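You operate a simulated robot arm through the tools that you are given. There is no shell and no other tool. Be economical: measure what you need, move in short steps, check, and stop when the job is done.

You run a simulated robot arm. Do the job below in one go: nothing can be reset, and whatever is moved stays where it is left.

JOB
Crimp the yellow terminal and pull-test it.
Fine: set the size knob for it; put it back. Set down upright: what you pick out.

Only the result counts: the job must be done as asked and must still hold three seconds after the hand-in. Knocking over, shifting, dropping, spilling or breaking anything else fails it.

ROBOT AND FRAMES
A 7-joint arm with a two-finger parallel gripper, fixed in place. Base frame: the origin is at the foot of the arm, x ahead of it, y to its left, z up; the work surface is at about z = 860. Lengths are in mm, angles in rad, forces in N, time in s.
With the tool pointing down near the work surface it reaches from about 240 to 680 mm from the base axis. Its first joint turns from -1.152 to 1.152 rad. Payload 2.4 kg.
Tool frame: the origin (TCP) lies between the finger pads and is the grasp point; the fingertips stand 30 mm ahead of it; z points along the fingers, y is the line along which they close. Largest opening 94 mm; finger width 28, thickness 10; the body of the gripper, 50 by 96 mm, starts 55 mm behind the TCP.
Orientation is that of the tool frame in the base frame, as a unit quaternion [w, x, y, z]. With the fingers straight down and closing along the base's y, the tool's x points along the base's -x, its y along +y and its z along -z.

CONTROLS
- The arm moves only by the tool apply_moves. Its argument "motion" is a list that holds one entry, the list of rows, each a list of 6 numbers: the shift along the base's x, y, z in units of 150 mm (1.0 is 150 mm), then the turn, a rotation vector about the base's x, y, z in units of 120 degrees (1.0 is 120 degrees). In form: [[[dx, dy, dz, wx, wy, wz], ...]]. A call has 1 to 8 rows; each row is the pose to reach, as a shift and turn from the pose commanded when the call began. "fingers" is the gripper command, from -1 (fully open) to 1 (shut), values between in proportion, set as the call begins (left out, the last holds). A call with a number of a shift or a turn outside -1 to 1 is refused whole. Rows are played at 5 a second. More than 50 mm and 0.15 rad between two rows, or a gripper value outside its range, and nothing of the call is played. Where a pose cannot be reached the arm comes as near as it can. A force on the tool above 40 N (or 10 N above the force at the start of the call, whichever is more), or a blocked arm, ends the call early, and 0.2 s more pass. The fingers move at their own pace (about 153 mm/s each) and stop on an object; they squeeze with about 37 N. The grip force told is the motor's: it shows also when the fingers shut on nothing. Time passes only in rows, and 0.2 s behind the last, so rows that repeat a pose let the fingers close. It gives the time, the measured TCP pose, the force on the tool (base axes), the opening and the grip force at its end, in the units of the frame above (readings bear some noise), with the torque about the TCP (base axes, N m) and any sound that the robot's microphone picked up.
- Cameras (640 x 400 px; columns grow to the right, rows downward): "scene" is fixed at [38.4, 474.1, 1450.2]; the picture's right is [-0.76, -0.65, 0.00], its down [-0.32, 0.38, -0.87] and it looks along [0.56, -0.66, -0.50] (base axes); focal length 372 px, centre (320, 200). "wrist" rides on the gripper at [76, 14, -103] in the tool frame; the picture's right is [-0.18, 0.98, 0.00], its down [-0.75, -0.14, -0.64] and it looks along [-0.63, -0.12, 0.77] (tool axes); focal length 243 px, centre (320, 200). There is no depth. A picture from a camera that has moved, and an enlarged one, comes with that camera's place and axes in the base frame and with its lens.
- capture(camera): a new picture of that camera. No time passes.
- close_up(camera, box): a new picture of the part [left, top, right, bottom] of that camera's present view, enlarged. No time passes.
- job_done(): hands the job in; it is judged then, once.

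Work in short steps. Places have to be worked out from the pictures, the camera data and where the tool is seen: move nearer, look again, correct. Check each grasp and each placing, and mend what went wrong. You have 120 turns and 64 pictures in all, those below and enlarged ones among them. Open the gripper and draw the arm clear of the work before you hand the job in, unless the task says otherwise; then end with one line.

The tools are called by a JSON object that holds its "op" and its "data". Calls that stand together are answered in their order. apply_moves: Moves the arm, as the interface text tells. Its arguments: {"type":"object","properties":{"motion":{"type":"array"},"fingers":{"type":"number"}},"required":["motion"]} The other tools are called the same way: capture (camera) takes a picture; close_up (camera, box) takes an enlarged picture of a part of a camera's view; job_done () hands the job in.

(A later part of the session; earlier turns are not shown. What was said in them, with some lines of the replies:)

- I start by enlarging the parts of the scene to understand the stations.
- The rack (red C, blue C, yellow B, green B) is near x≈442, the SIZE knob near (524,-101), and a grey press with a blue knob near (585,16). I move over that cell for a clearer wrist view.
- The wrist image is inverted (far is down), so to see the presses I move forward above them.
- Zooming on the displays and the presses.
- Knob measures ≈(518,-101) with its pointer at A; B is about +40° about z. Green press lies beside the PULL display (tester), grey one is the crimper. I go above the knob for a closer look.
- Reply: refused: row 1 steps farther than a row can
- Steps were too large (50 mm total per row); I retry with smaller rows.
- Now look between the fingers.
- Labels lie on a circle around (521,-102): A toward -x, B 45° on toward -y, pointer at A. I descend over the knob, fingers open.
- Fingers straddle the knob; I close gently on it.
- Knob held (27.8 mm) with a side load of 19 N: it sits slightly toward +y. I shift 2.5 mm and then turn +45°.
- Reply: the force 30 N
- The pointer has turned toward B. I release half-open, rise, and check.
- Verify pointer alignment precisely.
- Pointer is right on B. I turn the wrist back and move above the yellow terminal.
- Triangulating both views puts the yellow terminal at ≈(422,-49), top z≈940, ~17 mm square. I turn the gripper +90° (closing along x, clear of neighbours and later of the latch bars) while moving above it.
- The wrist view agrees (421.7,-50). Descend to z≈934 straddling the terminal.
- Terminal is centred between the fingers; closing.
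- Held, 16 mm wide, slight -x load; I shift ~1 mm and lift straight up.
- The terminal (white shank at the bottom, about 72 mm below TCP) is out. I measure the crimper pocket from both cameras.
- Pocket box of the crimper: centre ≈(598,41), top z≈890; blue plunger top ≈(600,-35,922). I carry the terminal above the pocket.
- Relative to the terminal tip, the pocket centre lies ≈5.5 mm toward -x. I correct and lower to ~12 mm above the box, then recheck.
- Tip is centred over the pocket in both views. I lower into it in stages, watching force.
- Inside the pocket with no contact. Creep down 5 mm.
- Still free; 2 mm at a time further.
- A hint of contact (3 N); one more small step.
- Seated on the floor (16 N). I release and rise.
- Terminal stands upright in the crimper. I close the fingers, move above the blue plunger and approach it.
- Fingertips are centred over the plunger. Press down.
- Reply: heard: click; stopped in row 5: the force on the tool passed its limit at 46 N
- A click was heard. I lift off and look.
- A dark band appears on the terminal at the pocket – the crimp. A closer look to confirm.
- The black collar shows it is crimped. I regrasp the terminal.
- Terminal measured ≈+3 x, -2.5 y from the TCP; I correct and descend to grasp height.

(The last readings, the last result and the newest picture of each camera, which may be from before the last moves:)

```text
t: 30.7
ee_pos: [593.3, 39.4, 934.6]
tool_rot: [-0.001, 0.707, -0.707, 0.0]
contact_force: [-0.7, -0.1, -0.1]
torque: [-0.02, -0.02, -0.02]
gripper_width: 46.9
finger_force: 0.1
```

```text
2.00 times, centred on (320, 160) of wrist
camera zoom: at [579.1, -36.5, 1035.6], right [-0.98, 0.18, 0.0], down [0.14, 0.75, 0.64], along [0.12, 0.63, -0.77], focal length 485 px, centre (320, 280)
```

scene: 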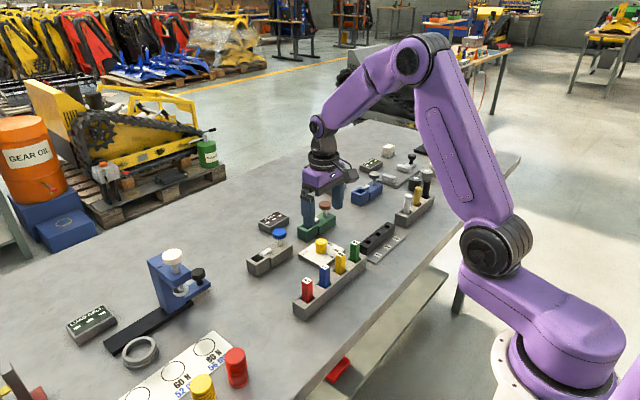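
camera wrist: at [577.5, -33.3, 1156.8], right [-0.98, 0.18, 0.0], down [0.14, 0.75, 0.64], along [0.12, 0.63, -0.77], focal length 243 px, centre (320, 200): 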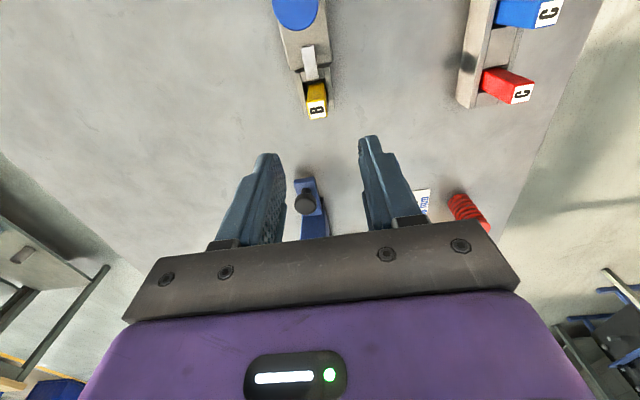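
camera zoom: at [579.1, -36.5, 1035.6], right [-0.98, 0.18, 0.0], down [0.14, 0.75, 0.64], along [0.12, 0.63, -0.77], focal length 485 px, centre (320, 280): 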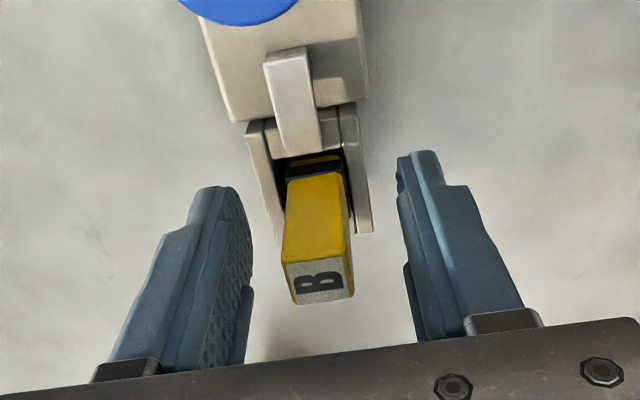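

Well centred; close.

{"op": "apply_moves", "data": {"motion": [[[0.003, 0, 0, 0, 0, 0], [0.003, 0, 0, 0, 0, 0], [0.003, 0, 0, 0, 0, 0]]], "fingers": 1}}

{"op": "apply_moves", "data": {"motion": [[[0, 0, 0.1, 0, 0, 0], [0, 0, 0.3, 0, 0, 0], [0, 0, 0.5, 0, 0, 0], [0, 0, 0.5, 0, 0, 0]]]}}

{"op": "close_up", "data": {"camera": "scene", "box": [235, 170, 345, 280]}}

```text
t: 31.5
ee_pos: [594.2, 39.0, 933.3]
tool_rot: [0.0, 0.707, -0.707, 0.0]
contact_force: [0.3, -0.2, -0.2]
torque: [-0.03, -0.01, -0.01]
gripper_width: 15.5
finger_force: 36.6
```

```text
t: 32.5
ee_pos: [592.0, 39.8, 1009.1]
tool_rot: [-0.001, 0.707, -0.707, 0.001]
contact_force: [-0.1, 0.3, -0.7]
torque: [-0.02, -0.03, 0.02]
gripper_width: 15.7
finger_force: 37.1
```

```text
3.64 times, centred on (290, 225) of scene
camera zoom: at [38.4, 474.1, 1450.2], right [-0.76, -0.65, 0.0], down [-0.32, 0.38, -0.87], along [0.56, -0.66, -0.5], focal length 1353 px, centre (429, 109)
```

zoom: 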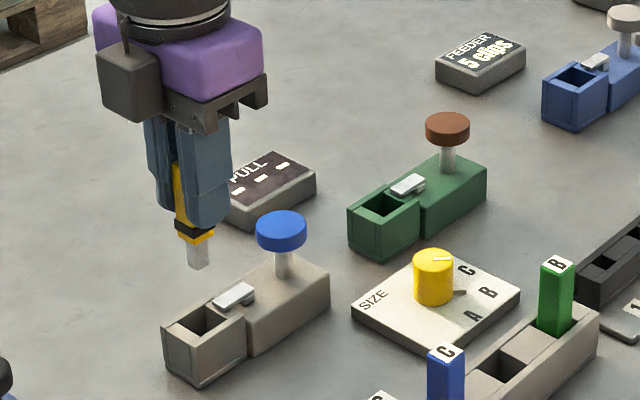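

The crimp collar is on the terminal. I carry it above the green tester's pocket (≈(598,-137)).

{"op": "apply_moves", "data": {"motion": [[[0, 0, 0.2, 0, 0, 0], [0, -0.3, 0.2, 0, 0, 0], [0, -0.6, 0.2, 0, 0, 0], [0, -0.9, 0.2, 0, 0, 0], [0, -0.9, 0.2, 0, 0, 0]]]}}

{"op": "apply_moves", "data": {"motion": [[[0.013, -0.283, 0, 0, 0, 0], [0.013, -0.283, -0.1, 0, 0, 0], [0.013, -0.283, -0.1, 0, 0, 0]]]}}

{"op": "close_up", "data": {"camera": "wrist", "box": [240, 60, 400, 220]}}

```text
t: 33.7
ee_pos: [594.8, -93.2, 1040.7]
tool_rot: [0.001, -0.707, 0.707, 0.0]
contact_force: [0.0, -1.2, 0.3]
torque: [0.03, 0.02, 0.01]
gripper_width: 15.9
finger_force: 37.0
```

```text
t: 34.5
ee_pos: [597.4, -135.9, 1025.6]
tool_rot: [-0.001, 0.707, -0.707, 0.001]
contact_force: [0.3, -0.5, 0.0]
torque: [0.0, -0.02, 0.0]
gripper_width: 15.9
finger_force: 37.1
```

```text
2.50 times, centred on (320, 140) of wrist
camera zoom: at [583.3, -211.9, 1126.6], right [-0.98, 0.18, 0.0], down [0.14, 0.75, 0.64], along [0.12, 0.63, -0.77], focal length 606 px, centre (320, 350)
```

zoom: 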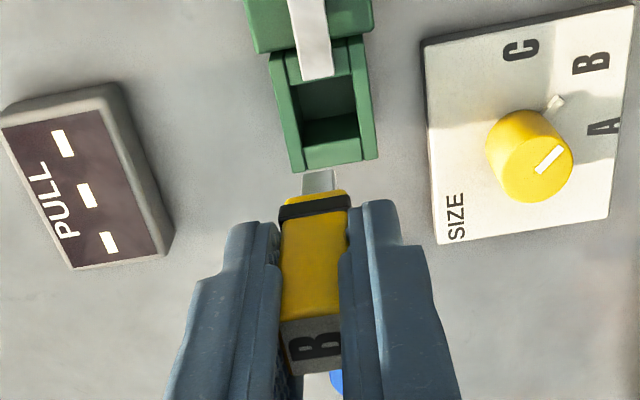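

Relative to the tip, the green pocket is ≈3.6 mm toward -x and 0.9 mm toward +y. Correct and lower to just above it.

{"op": "apply_moves", "data": {"motion": [[[-0.024, 0.006, 0, 0, 0, 0], [-0.024, 0.006, -0.17, 0, 0, 0], [-0.024, 0.006, -0.34, 0, 0, 0], [-0.024, 0.006, -0.34, 0, 0, 0]]]}}

{"op": "close_up", "data": {"camera": "wrist", "box": [240, 60, 400, 220]}}

{"op": "close_up", "data": {"camera": "scene", "box": [285, 170, 365, 250]}}

```text
t: 35.5
ee_pos: [592.4, -133.5, 972.5]
tool_rot: [0.0, -0.707, 0.707, 0.0]
contact_force: [0.6, 0.2, -0.6]
torque: [-0.01, -0.01, 0.0]
gripper_width: 16.0
finger_force: 37.3
```

```text
2.50 times, centred on (320, 140) of wrist
camera zoom: at [579.3, -209.6, 1074.6], right [-0.98, 0.18, 0.0], down [0.14, 0.75, 0.64], along [0.12, 0.63, -0.77], focal length 606 px, centre (320, 350)
```

zoom: 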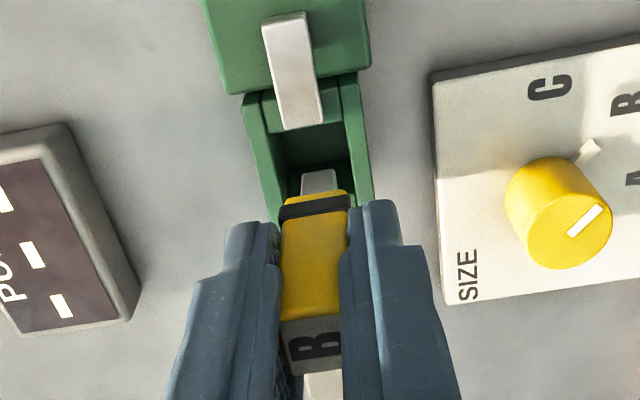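

```text
5.00 times, centred on (325, 210) of scene
camera zoom: at [38.4, 474.1, 1450.2], right [-0.76, -0.65, 0.0], down [-0.32, 0.38, -0.87], along [0.56, -0.66, -0.5], focal length 1860 px, centre (295, 150)
```

zoom: 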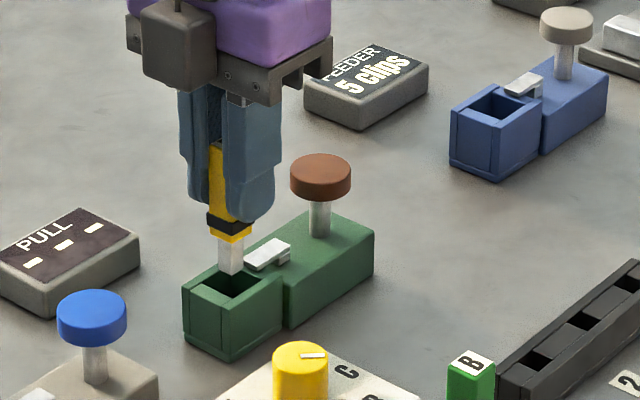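

Nearly aligned; the tip is ≈1.5 mm too far +y. I correct and lower into the pocket.

{"op": "apply_moves", "data": {"motion": [[[0.002, -0.01, -0.07, 0, 0, 0], [0.002, -0.01, -0.14, 0, 0, 0], [0.002, -0.01, -0.2, 0, 0, 0], [0.002, -0.01, -0.22, 0, 0, 0], [0.002, -0.01, -0.22, 0, 0, 0]]]}}

```text
t: 36.7
ee_pos: [593.1, -136.3, 939.0]
tool_rot: [0.0, -0.707, 0.707, -0.001]
contact_force: [0.3, 0.3, 0.1]
torque: [0.02, 0.04, -0.02]
gripper_width: 15.9
finger_force: 36.6
```

No contact yet; creep further.

{"op": "apply_moves", "data": {"motion": [[[0, 0, -0.01, 0, 0, 0], [0, 0, -0.02, 0, 0, 0], [0, 0, -0.03, 0, 0, 0], [0, 0, -0.03, 0, 0, 0]]]}}

{"op": "apply_moves", "data": {"motion": [[[0, 0, -0.007, 0, 0, 0], [0, 0, -0.007, 0, 0, 0]]]}}

```text
t: 37.7
ee_pos: [594.2, -138.5, 936.5]
tool_rot: [0.001, -0.707, 0.707, -0.001]
contact_force: [0.2, 0.5, -0.8]
torque: [0.0, -0.01, 0.02]
gripper_width: 16.1
finger_force: 37.4
```

```text
t: 38.3
ee_pos: [594.6, -137.5, 934.2]
tool_rot: [0.001, -0.707, 0.707, -0.001]
contact_force: [-0.1, -0.3, 0.2]
torque: [0.0, 0.0, 0.01]
gripper_width: 15.8
finger_force: 37.1
```

Still free; continue in 1–2 mm steps.

{"op": "apply_moves", "data": {"motion": [[[0, 0, -0.007, 0, 0, 0], [0, 0, -0.014, 0, 0, 0], [0, 0, -0.014, 0, 0, 0]]]}}

```text
t: 39.1
ee_pos: [593.2, -138.0, 933.2]
tool_rot: [0.001, -0.707, 0.707, -0.002]
contact_force: [-2.3, 1.2, 8.8]
torque: [0.08, 0.12, -0.01]
gripper_width: 15.8
finger_force: 36.9
```

Contact with the floor (9 N). Release, rise and look.

{"op": "apply_moves", "data": {"motion": [[[0, 0, 0, 0, 0, 0], [0, 0, 0, 0, 0, 0], [0, 0, 0, 0, 0, 0], [0, 0, 0.2, 0, 0, 0], [0, 0, 0.5, 0, 0, 0], [0, 0, 0.8, 0, 0, 0], [0, 0, 0.8, 0, 0, 0]]], "fingers": 0}}

{"op": "close_up", "data": {"camera": "scene", "box": [265, 170, 365, 260]}}

```text
t: 40.7
ee_pos: [593.7, -138.8, 1056.7]
tool_rot: [0.001, -0.707, 0.707, 0.0]
contact_force: [1.0, 0.5, -0.1]
torque: [-0.01, -0.03, -0.01]
gripper_width: 47.1
finger_force: 0.0
```

```text
4.44 times, centred on (315, 215) of scene
camera zoom: at [38.4, 474.1, 1450.2], right [-0.76, -0.65, 0.0], down [-0.32, 0.38, -0.87], along [0.56, -0.66, -0.5], focal length 1654 px, centre (342, 133)
```

zoom: 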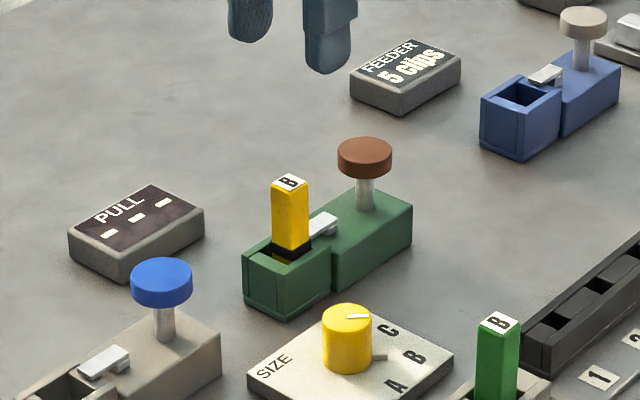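

Terminal is upright in the tester. I close the fingers and go above the brown plunger.

{"op": "apply_moves", "data": {"motion": [[[0.013, -0.25, 0, 0, 0, 0], [0.013, -0.497, 0, 0, 0, 0], [0.013, -0.497, -0.2, 0, 0, 0], [0.013, -0.497, -0.4, 0, 0, 0], [0.013, -0.497, -0.58, 0, 0, 0], [0.013, -0.497, -0.58, 0, 0, 0]]], "fingers": 1}}

{"op": "close_up", "data": {"camera": "wrist", "box": [220, 60, 420, 220]}}

```text
t: 42.1
ee_pos: [593.1, -212.4, 965.4]
tool_rot: [0.0, -0.707, 0.708, -0.001]
contact_force: [-0.6, 0.4, -0.2]
torque: [0.03, 0.02, -0.03]
gripper_width: 0.2
finger_force: 32.5
```

```text
2.50 times, centred on (320, 140) of wrist
camera zoom: at [578.1, -289.0, 1066.6], right [-0.98, 0.18, 0.0], down [0.14, 0.75, 0.64], along [0.12, 0.63, -0.77], focal length 606 px, centre (320, 350)
```

zoom: 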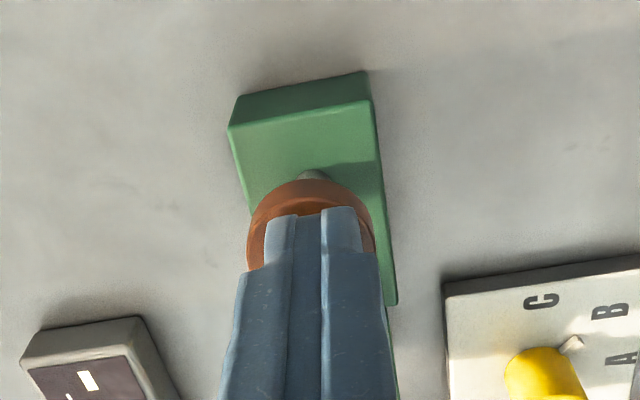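

The plunger is ~6 mm more toward +y; I correct and press.

{"op": "apply_moves", "data": {"motion": [[[0.006, 0.035, 0, 0, 0, 0], [0.006, 0.035, -0.05, 0, 0, 0], [0.006, 0.035, -0.09, 0, 0, 0], [0.006, 0.035, -0.12, 0, 0, 0], [0.006, 0.035, -0.15, 0, 0, 0], [0.006, 0.035, -0.18, 0, 0, 0], [0.006, 0.035, -0.21, 0, 0, 0]]]}}

{"op": "close_up", "data": {"camera": "scene", "box": [265, 170, 365, 260]}}

```text
t: 43.5
ee_pos: [595.6, -207.0, 947.1]
tool_rot: [0.002, -0.707, 0.707, -0.003]
contact_force: [-6.4, 1.9, 12.9]
torque: [0.28, 0.18, 0.08]
gripper_width: 0.0
finger_force: 32.8
heard: click
stopped in row 6: the force on the tool passed its limit at 46 N (the readings are from after the stop); the commanded pose is now the measured one
```

```text
4.44 times, centred on (315, 215) of scene
camera zoom: at [38.0, 474.2, 1450.1], right [-0.76, -0.65, 0.0], down [-0.32, 0.38, -0.87], along [0.56, -0.66, -0.5], focal length 1654 px, centre (342, 133)
```

zoom: 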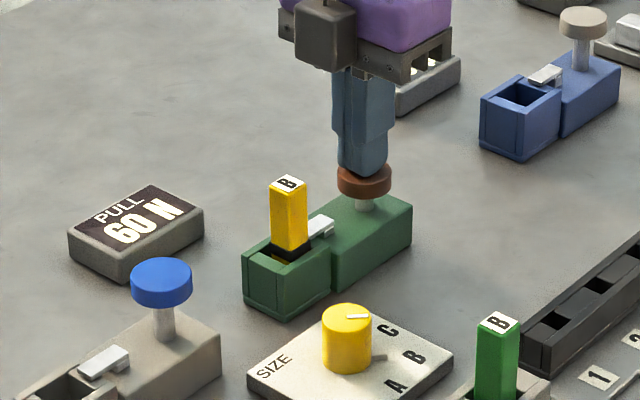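

The tester clicked and reads 60 N. I lift off and return above the terminal.

{"op": "apply_moves", "data": {"motion": [[[0, 0, 0.2, 0, 0, 0], [0, 0, 0.5, 0, 0, 0], [0, 0, 0.7, 0, 0, 0], [-0.005, 0.23, 0.7, 0, 0, 0], [-0.01, 0.46, 0.7, 0, 0, 0], [-0.01, 0.46, 0.7, 0, 0, 0]]]}}

{"op": "apply_moves", "data": {"motion": [[[0, 0, 0, 0, 0, 0], [0, 0, -0.2, 0, 0, 0], [0, 0, -0.2, 0, 0, 0]]], "fingers": 0}}

{"op": "close_up", "data": {"camera": "wrist", "box": [220, 60, 420, 260]}}

```text
t: 44.9
ee_pos: [592.0, -137.9, 1050.8]
tool_rot: [0.0, -0.707, 0.707, -0.002]
contact_force: [-0.2, -0.2, 0.1]
torque: [0.01, -0.02, -0.01]
gripper_width: 0.1
finger_force: 33.0
```

```text
t: 45.7
ee_pos: [591.7, -138.2, 1018.7]
tool_rot: [0.001, -0.707, 0.707, -0.003]
contact_force: [1.0, 0.0, 0.6]
torque: [0.01, 0.01, -0.01]
gripper_width: 46.8
finger_force: 0.0
```

```text
2.00 times, centred on (320, 160) of wrist
camera zoom: at [577.2, -213.7, 1120.5], right [-0.98, 0.18, -0.01], down [0.14, 0.75, 0.64], along [0.12, 0.63, -0.77], focal length 485 px, centre (320, 280)
```

zoom: 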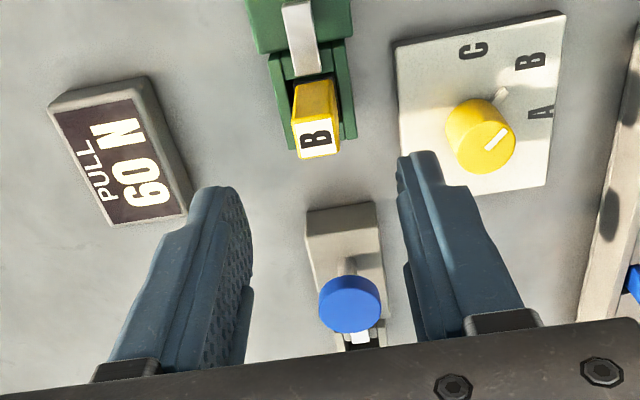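

Terminal centred below; descend and grasp.

{"op": "apply_moves", "data": {"motion": [[[0.006, 0.004, -0.25, 0, 0, 0], [0.006, 0.004, -0.5, 0, 0, 0], [0.006, 0.004, -0.58, 0, 0, 0], [0.006, 0.004, -0.58, 0, 0, 0]]]}}

{"op": "apply_moves", "data": {"motion": [[[0, 0, 0, 0, 0, 0], [0, 0, 0, 0, 0, 0], [0, 0, 0, 0, 0, 0]]], "fingers": 1}}

{"op": "apply_moves", "data": {"motion": [[[0, 0, 0.1, 0, 0, 0], [0, 0, 0.35, 0, 0, 0], [0, 0, 0.6, 0, 0, 0], [0, 0, 0.8, 0, 0, 0], [0, 0, 0.8, 0, 0, 0]]]}}

```text
t: 46.7
ee_pos: [595.2, -139.7, 934.0]
tool_rot: [-0.001, 0.707, -0.707, 0.002]
contact_force: [-0.1, -0.7, -0.5]
torque: [0.02, -0.01, -0.03]
gripper_width: 47.3
finger_force: 0.1
```

```text
t: 47.5
ee_pos: [595.2, -139.5, 933.5]
tool_rot: [0.002, -0.707, 0.707, -0.003]
contact_force: [-0.4, 0.6, -0.6]
torque: [-0.01, -0.01, 0.0]
gripper_width: 15.7
finger_force: 37.3
```

```text
t: 48.7
ee_pos: [593.7, -140.7, 1054.3]
tool_rot: [-0.001, 0.707, -0.707, 0.004]
contact_force: [-0.4, 1.5, -0.7]
torque: [-0.02, 0.02, 0.01]
gripper_width: 16.0
finger_force: 36.9
```

Grasped and lifted. Carry back above the empty rack slot (421,-49).

{"op": "apply_moves", "data": {"motion": [[[-0.28, 0.14, 0, 0, 0, 0], [-0.56, 0.28, 0, 0, 0, 0], [-0.8, 0.42, 0, 0, 0, 0], [-0.8, 0.42, 0, 0, 0, 0]]]}}

{"op": "apply_moves", "data": {"motion": [[[-0.2, 0.09, 0, 0, 0, 0], [-0.357, 0.177, 0, 0, 0, 0], [-0.357, 0.177, -0.2, 0, 0, 0], [-0.357, 0.177, -0.2, 0, 0, 0]]]}}

{"op": "close_up", "data": {"camera": "wrist", "box": [240, 40, 400, 220]}}

{"op": "close_up", "data": {"camera": "scene", "box": [290, 190, 390, 300]}}

```text
t: 49.7
ee_pos: [473.6, -75.1, 1051.9]
tool_rot: [0.001, -0.707, 0.707, -0.002]
contact_force: [0.1, -0.5, -0.5]
torque: [-0.01, 0.0, 0.04]
gripper_width: 15.9
finger_force: 36.9
```

```text
t: 50.7
ee_pos: [422.3, -48.4, 1025.0]
tool_rot: [0.001, -0.707, 0.707, -0.003]
contact_force: [-1.2, 1.0, 0.6]
torque: [0.02, 0.0, -0.01]
gripper_width: 15.9
finger_force: 36.9
```

```text
2.22 times, centred on (320, 130) of wrist
camera zoom: at [408.6, -123.9, 1127.9], right [-0.98, 0.18, -0.01], down [0.14, 0.75, 0.64], along [0.12, 0.63, -0.77], focal length 539 px, centre (320, 356)
```

zoom: 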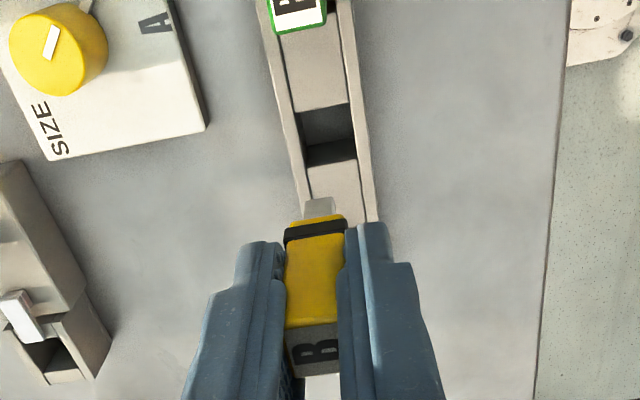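

```text
3.64 times, centred on (340, 245) of scene
camera zoom: at [38.4, 474.1, 1450.2], right [-0.76, -0.65, 0.0], down [-0.32, 0.38, -0.87], along [0.56, -0.66, -0.5], focal length 1353 px, centre (247, 36)
```

zoom: 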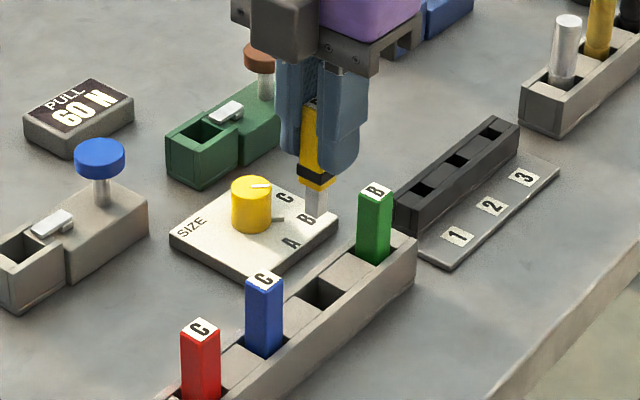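

The tip is offset ≈+4 x, +4 y relative to the slot centre. Correct and lower to just above the rack, then recheck.

{"op": "apply_moves", "data": {"motion": [[[-0.026, -0.026, 0, 0, 0, 0], [-0.026, -0.026, -0.16, 0, 0, 0], [-0.026, -0.026, -0.32, 0, 0, 0], [-0.026, -0.026, -0.32, 0, 0, 0]]]}}

{"op": "close_up", "data": {"camera": "wrist", "box": [240, 60, 400, 220]}}

{"op": "close_up", "data": {"camera": "scene", "box": [300, 220, 370, 300]}}

```text
t: 51.7
ee_pos: [419.2, -54.1, 977.7]
tool_rot: [0.002, -0.707, 0.708, -0.003]
contact_force: [0.3, 0.0, 0.0]
torque: [0.03, -0.03, 0.01]
gripper_width: 15.9
finger_force: 36.8
```

```text
2.50 times, centred on (320, 140) of wrist
camera zoom: at [403.8, -129.7, 1079.3], right [-0.98, 0.18, -0.01], down [0.14, 0.75, 0.64], along [0.12, 0.63, -0.77], focal length 606 px, centre (320, 350)
```

zoom: 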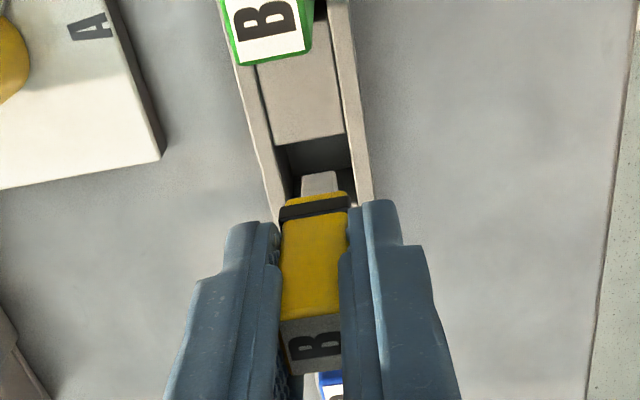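

```text
5.00 times, centred on (335, 260) of scene
camera zoom: at [38.4, 474.1, 1450.2], right [-0.76, -0.65, 0.0], down [-0.32, 0.38, -0.87], along [0.56, -0.66, -0.5], focal length 1860 px, centre (245, -100)
```

zoom: 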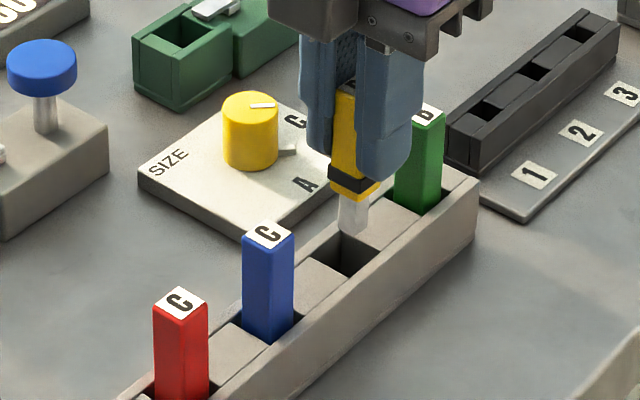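

Tip sits over the slot in both views. Lower into it.

{"op": "apply_moves", "data": {"motion": [[[0.004, 0.002, -0.06, 0, 0, 0], [0.004, 0.002, -0.12, 0, 0, 0], [0.004, 0.002, -0.18, 0, 0, 0], [0.004, 0.002, -0.22, 0, 0, 0], [0.004, 0.002, -0.22, 0, 0, 0]]]}}

{"op": "close_up", "data": {"camera": "scene", "box": [300, 220, 370, 300]}}

```text
t: 52.9
ee_pos: [419.9, -53.4, 941.8]
tool_rot: [-0.001, 0.707, -0.707, 0.002]
contact_force: [-0.4, 0.1, -0.3]
torque: [-0.01, 0.02, -0.01]
gripper_width: 16.1
finger_force: 36.8
```

```text
5.00 times, centred on (335, 260) of scene
camera zoom: at [38.4, 474.1, 1450.2], right [-0.76, -0.65, 0.0], down [-0.32, 0.38, -0.87], along [0.56, -0.66, -0.5], focal length 1860 px, centre (245, -100)
```

zoom: 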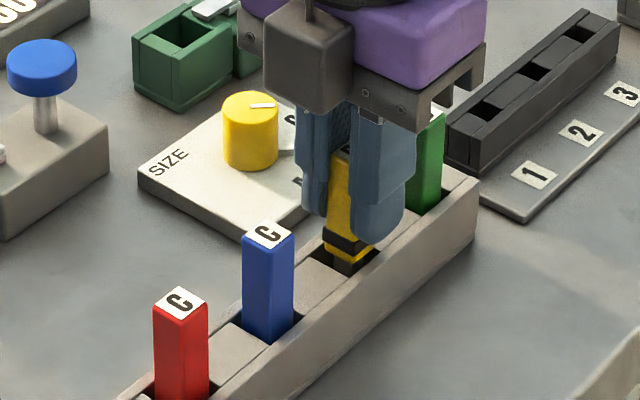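

In the slot without contact; creep down to the floor.

{"op": "apply_moves", "data": {"motion": [[[0, 0, -0.013, 0, 0, 0], [0, 0, -0.026, 0, 0, 0], [0, 0, -0.036, 0, 0, 0], [0, 0, -0.036, 0, 0, 0]]]}}

{"op": "apply_moves", "data": {"motion": [[[0, 0, -0.008, 0, 0, 0], [0, 0, -0.008, 0, 0, 0]]]}}

```text
t: 53.9
ee_pos: [419.5, -52.7, 938.3]
tool_rot: [0.002, -0.707, 0.708, -0.003]
contact_force: [0.4, -0.1, -0.7]
torque: [0.01, 0.03, 0.01]
gripper_width: 16.0
finger_force: 37.0
```

```text
t: 54.5
ee_pos: [419.0, -51.9, 935.2]
tool_rot: [0.001, -0.707, 0.707, -0.003]
contact_force: [0.5, 0.1, -0.4]
torque: [0.01, 0.0, -0.01]
gripper_width: 15.8
finger_force: 37.2
```

Still free; further in small steps.

{"op": "apply_moves", "data": {"motion": [[[0, 0, -0.008, 0, 0, 0], [0, 0, -0.008, 0, 0, 0]]]}}

{"op": "apply_moves", "data": {"motion": [[[0, 0, -0.007, 0, 0, 0], [0, 0, -0.007, 0, 0, 0]]]}}

```text
t: 55.1
ee_pos: [419.5, -53.1, 935.6]
tool_rot: [0.001, -0.707, 0.707, -0.002]
contact_force: [-0.1, -0.3, -0.2]
torque: [-0.01, 0.01, 0.0]
gripper_width: 15.8
finger_force: 37.3
```

```text
t: 55.7
ee_pos: [418.4, -52.4, 934.2]
tool_rot: [-0.001, 0.707, -0.707, 0.002]
contact_force: [-0.8, 1.0, 4.3]
torque: [-0.02, 0.11, 0.02]
gripper_width: 15.8
finger_force: 36.9
```

Touching the floor. Release gently and rise.

{"op": "apply_moves", "data": {"motion": [[[0, 0, 0, 0, 0, 0], [0, 0, 0, 0, 0, 0], [0, 0, 0, 0, 0, 0], [0, 0, 0.2, 0, 0, 0], [0, 0, 0.5, 0, 0, 0], [0, 0, 0.8, 0, 0, 0], [0, 0, 0.8, 0, 0, 0]]], "fingers": 0}}

{"op": "apply_moves", "data": {"motion": [[[0, -0.15, 0.25, 0, 0, 0], [-0.1, -0.3, 0.5, 0, 0, 0], [-0.2, -0.5, 0.7, 0, 0, 0], [-0.2, -0.5, 0.7, 0, 0, 0]]], "fingers": -1}}

{"op": "capture", "data": {"camera": "scene"}}

{"op": "close_up", "data": {"camera": "scene", "box": [240, 190, 390, 310]}}

```text
t: 57.3
ee_pos: [420.4, -49.9, 1056.1]
tool_rot: [-0.001, 0.707, -0.707, 0.002]
contact_force: [-0.3, -0.9, 0.5]
torque: [-0.01, 0.01, -0.02]
gripper_width: 47.1
finger_force: 0.2
```

```text
t: 58.3
ee_pos: [389.4, -126.1, 1158.2]
tool_rot: [-0.002, 0.707, -0.707, 0.002]
contact_force: [1.0, -0.1, 0.3]
torque: [-0.02, 0.01, -0.02]
gripper_width: 94.2
finger_force: 0.1
```

```text
8 pictures are left
```

scene: 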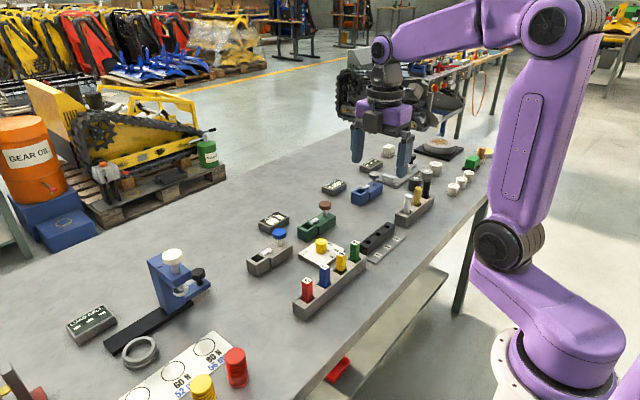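

```text
3.33 times, centred on (315, 250) of scene
camera zoom: at [38.4, 474.1, 1450.2], right [-0.76, -0.65, 0.0], down [-0.32, 0.38, -0.87], along [0.56, -0.66, -0.5], focal length 1240 px, centre (337, 33)
```

zoom: 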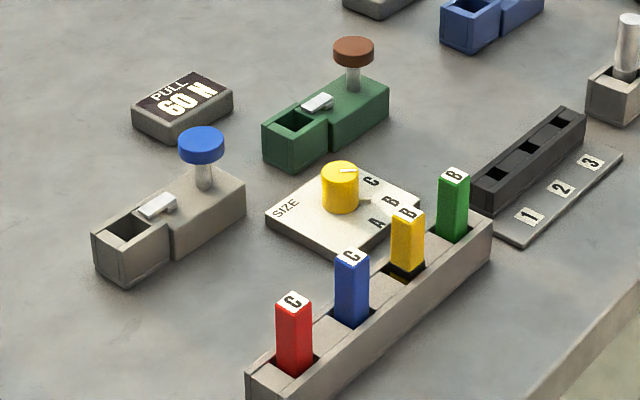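

The yellow terminal is crimped, pull-tested (60 N) and back upright in its slot. The knob is on B, the gripper is open and the arm is clear, so I hand in.

{"op": "job_done", "data": {}}

```text
The job is handed in.
```

I set the size knob to B, crimped the yellow terminal, pull-tested it (the display reads 60 N), and put it back upright in its rack slot. I read "put it back" as the terminal, so the knob stays on B.
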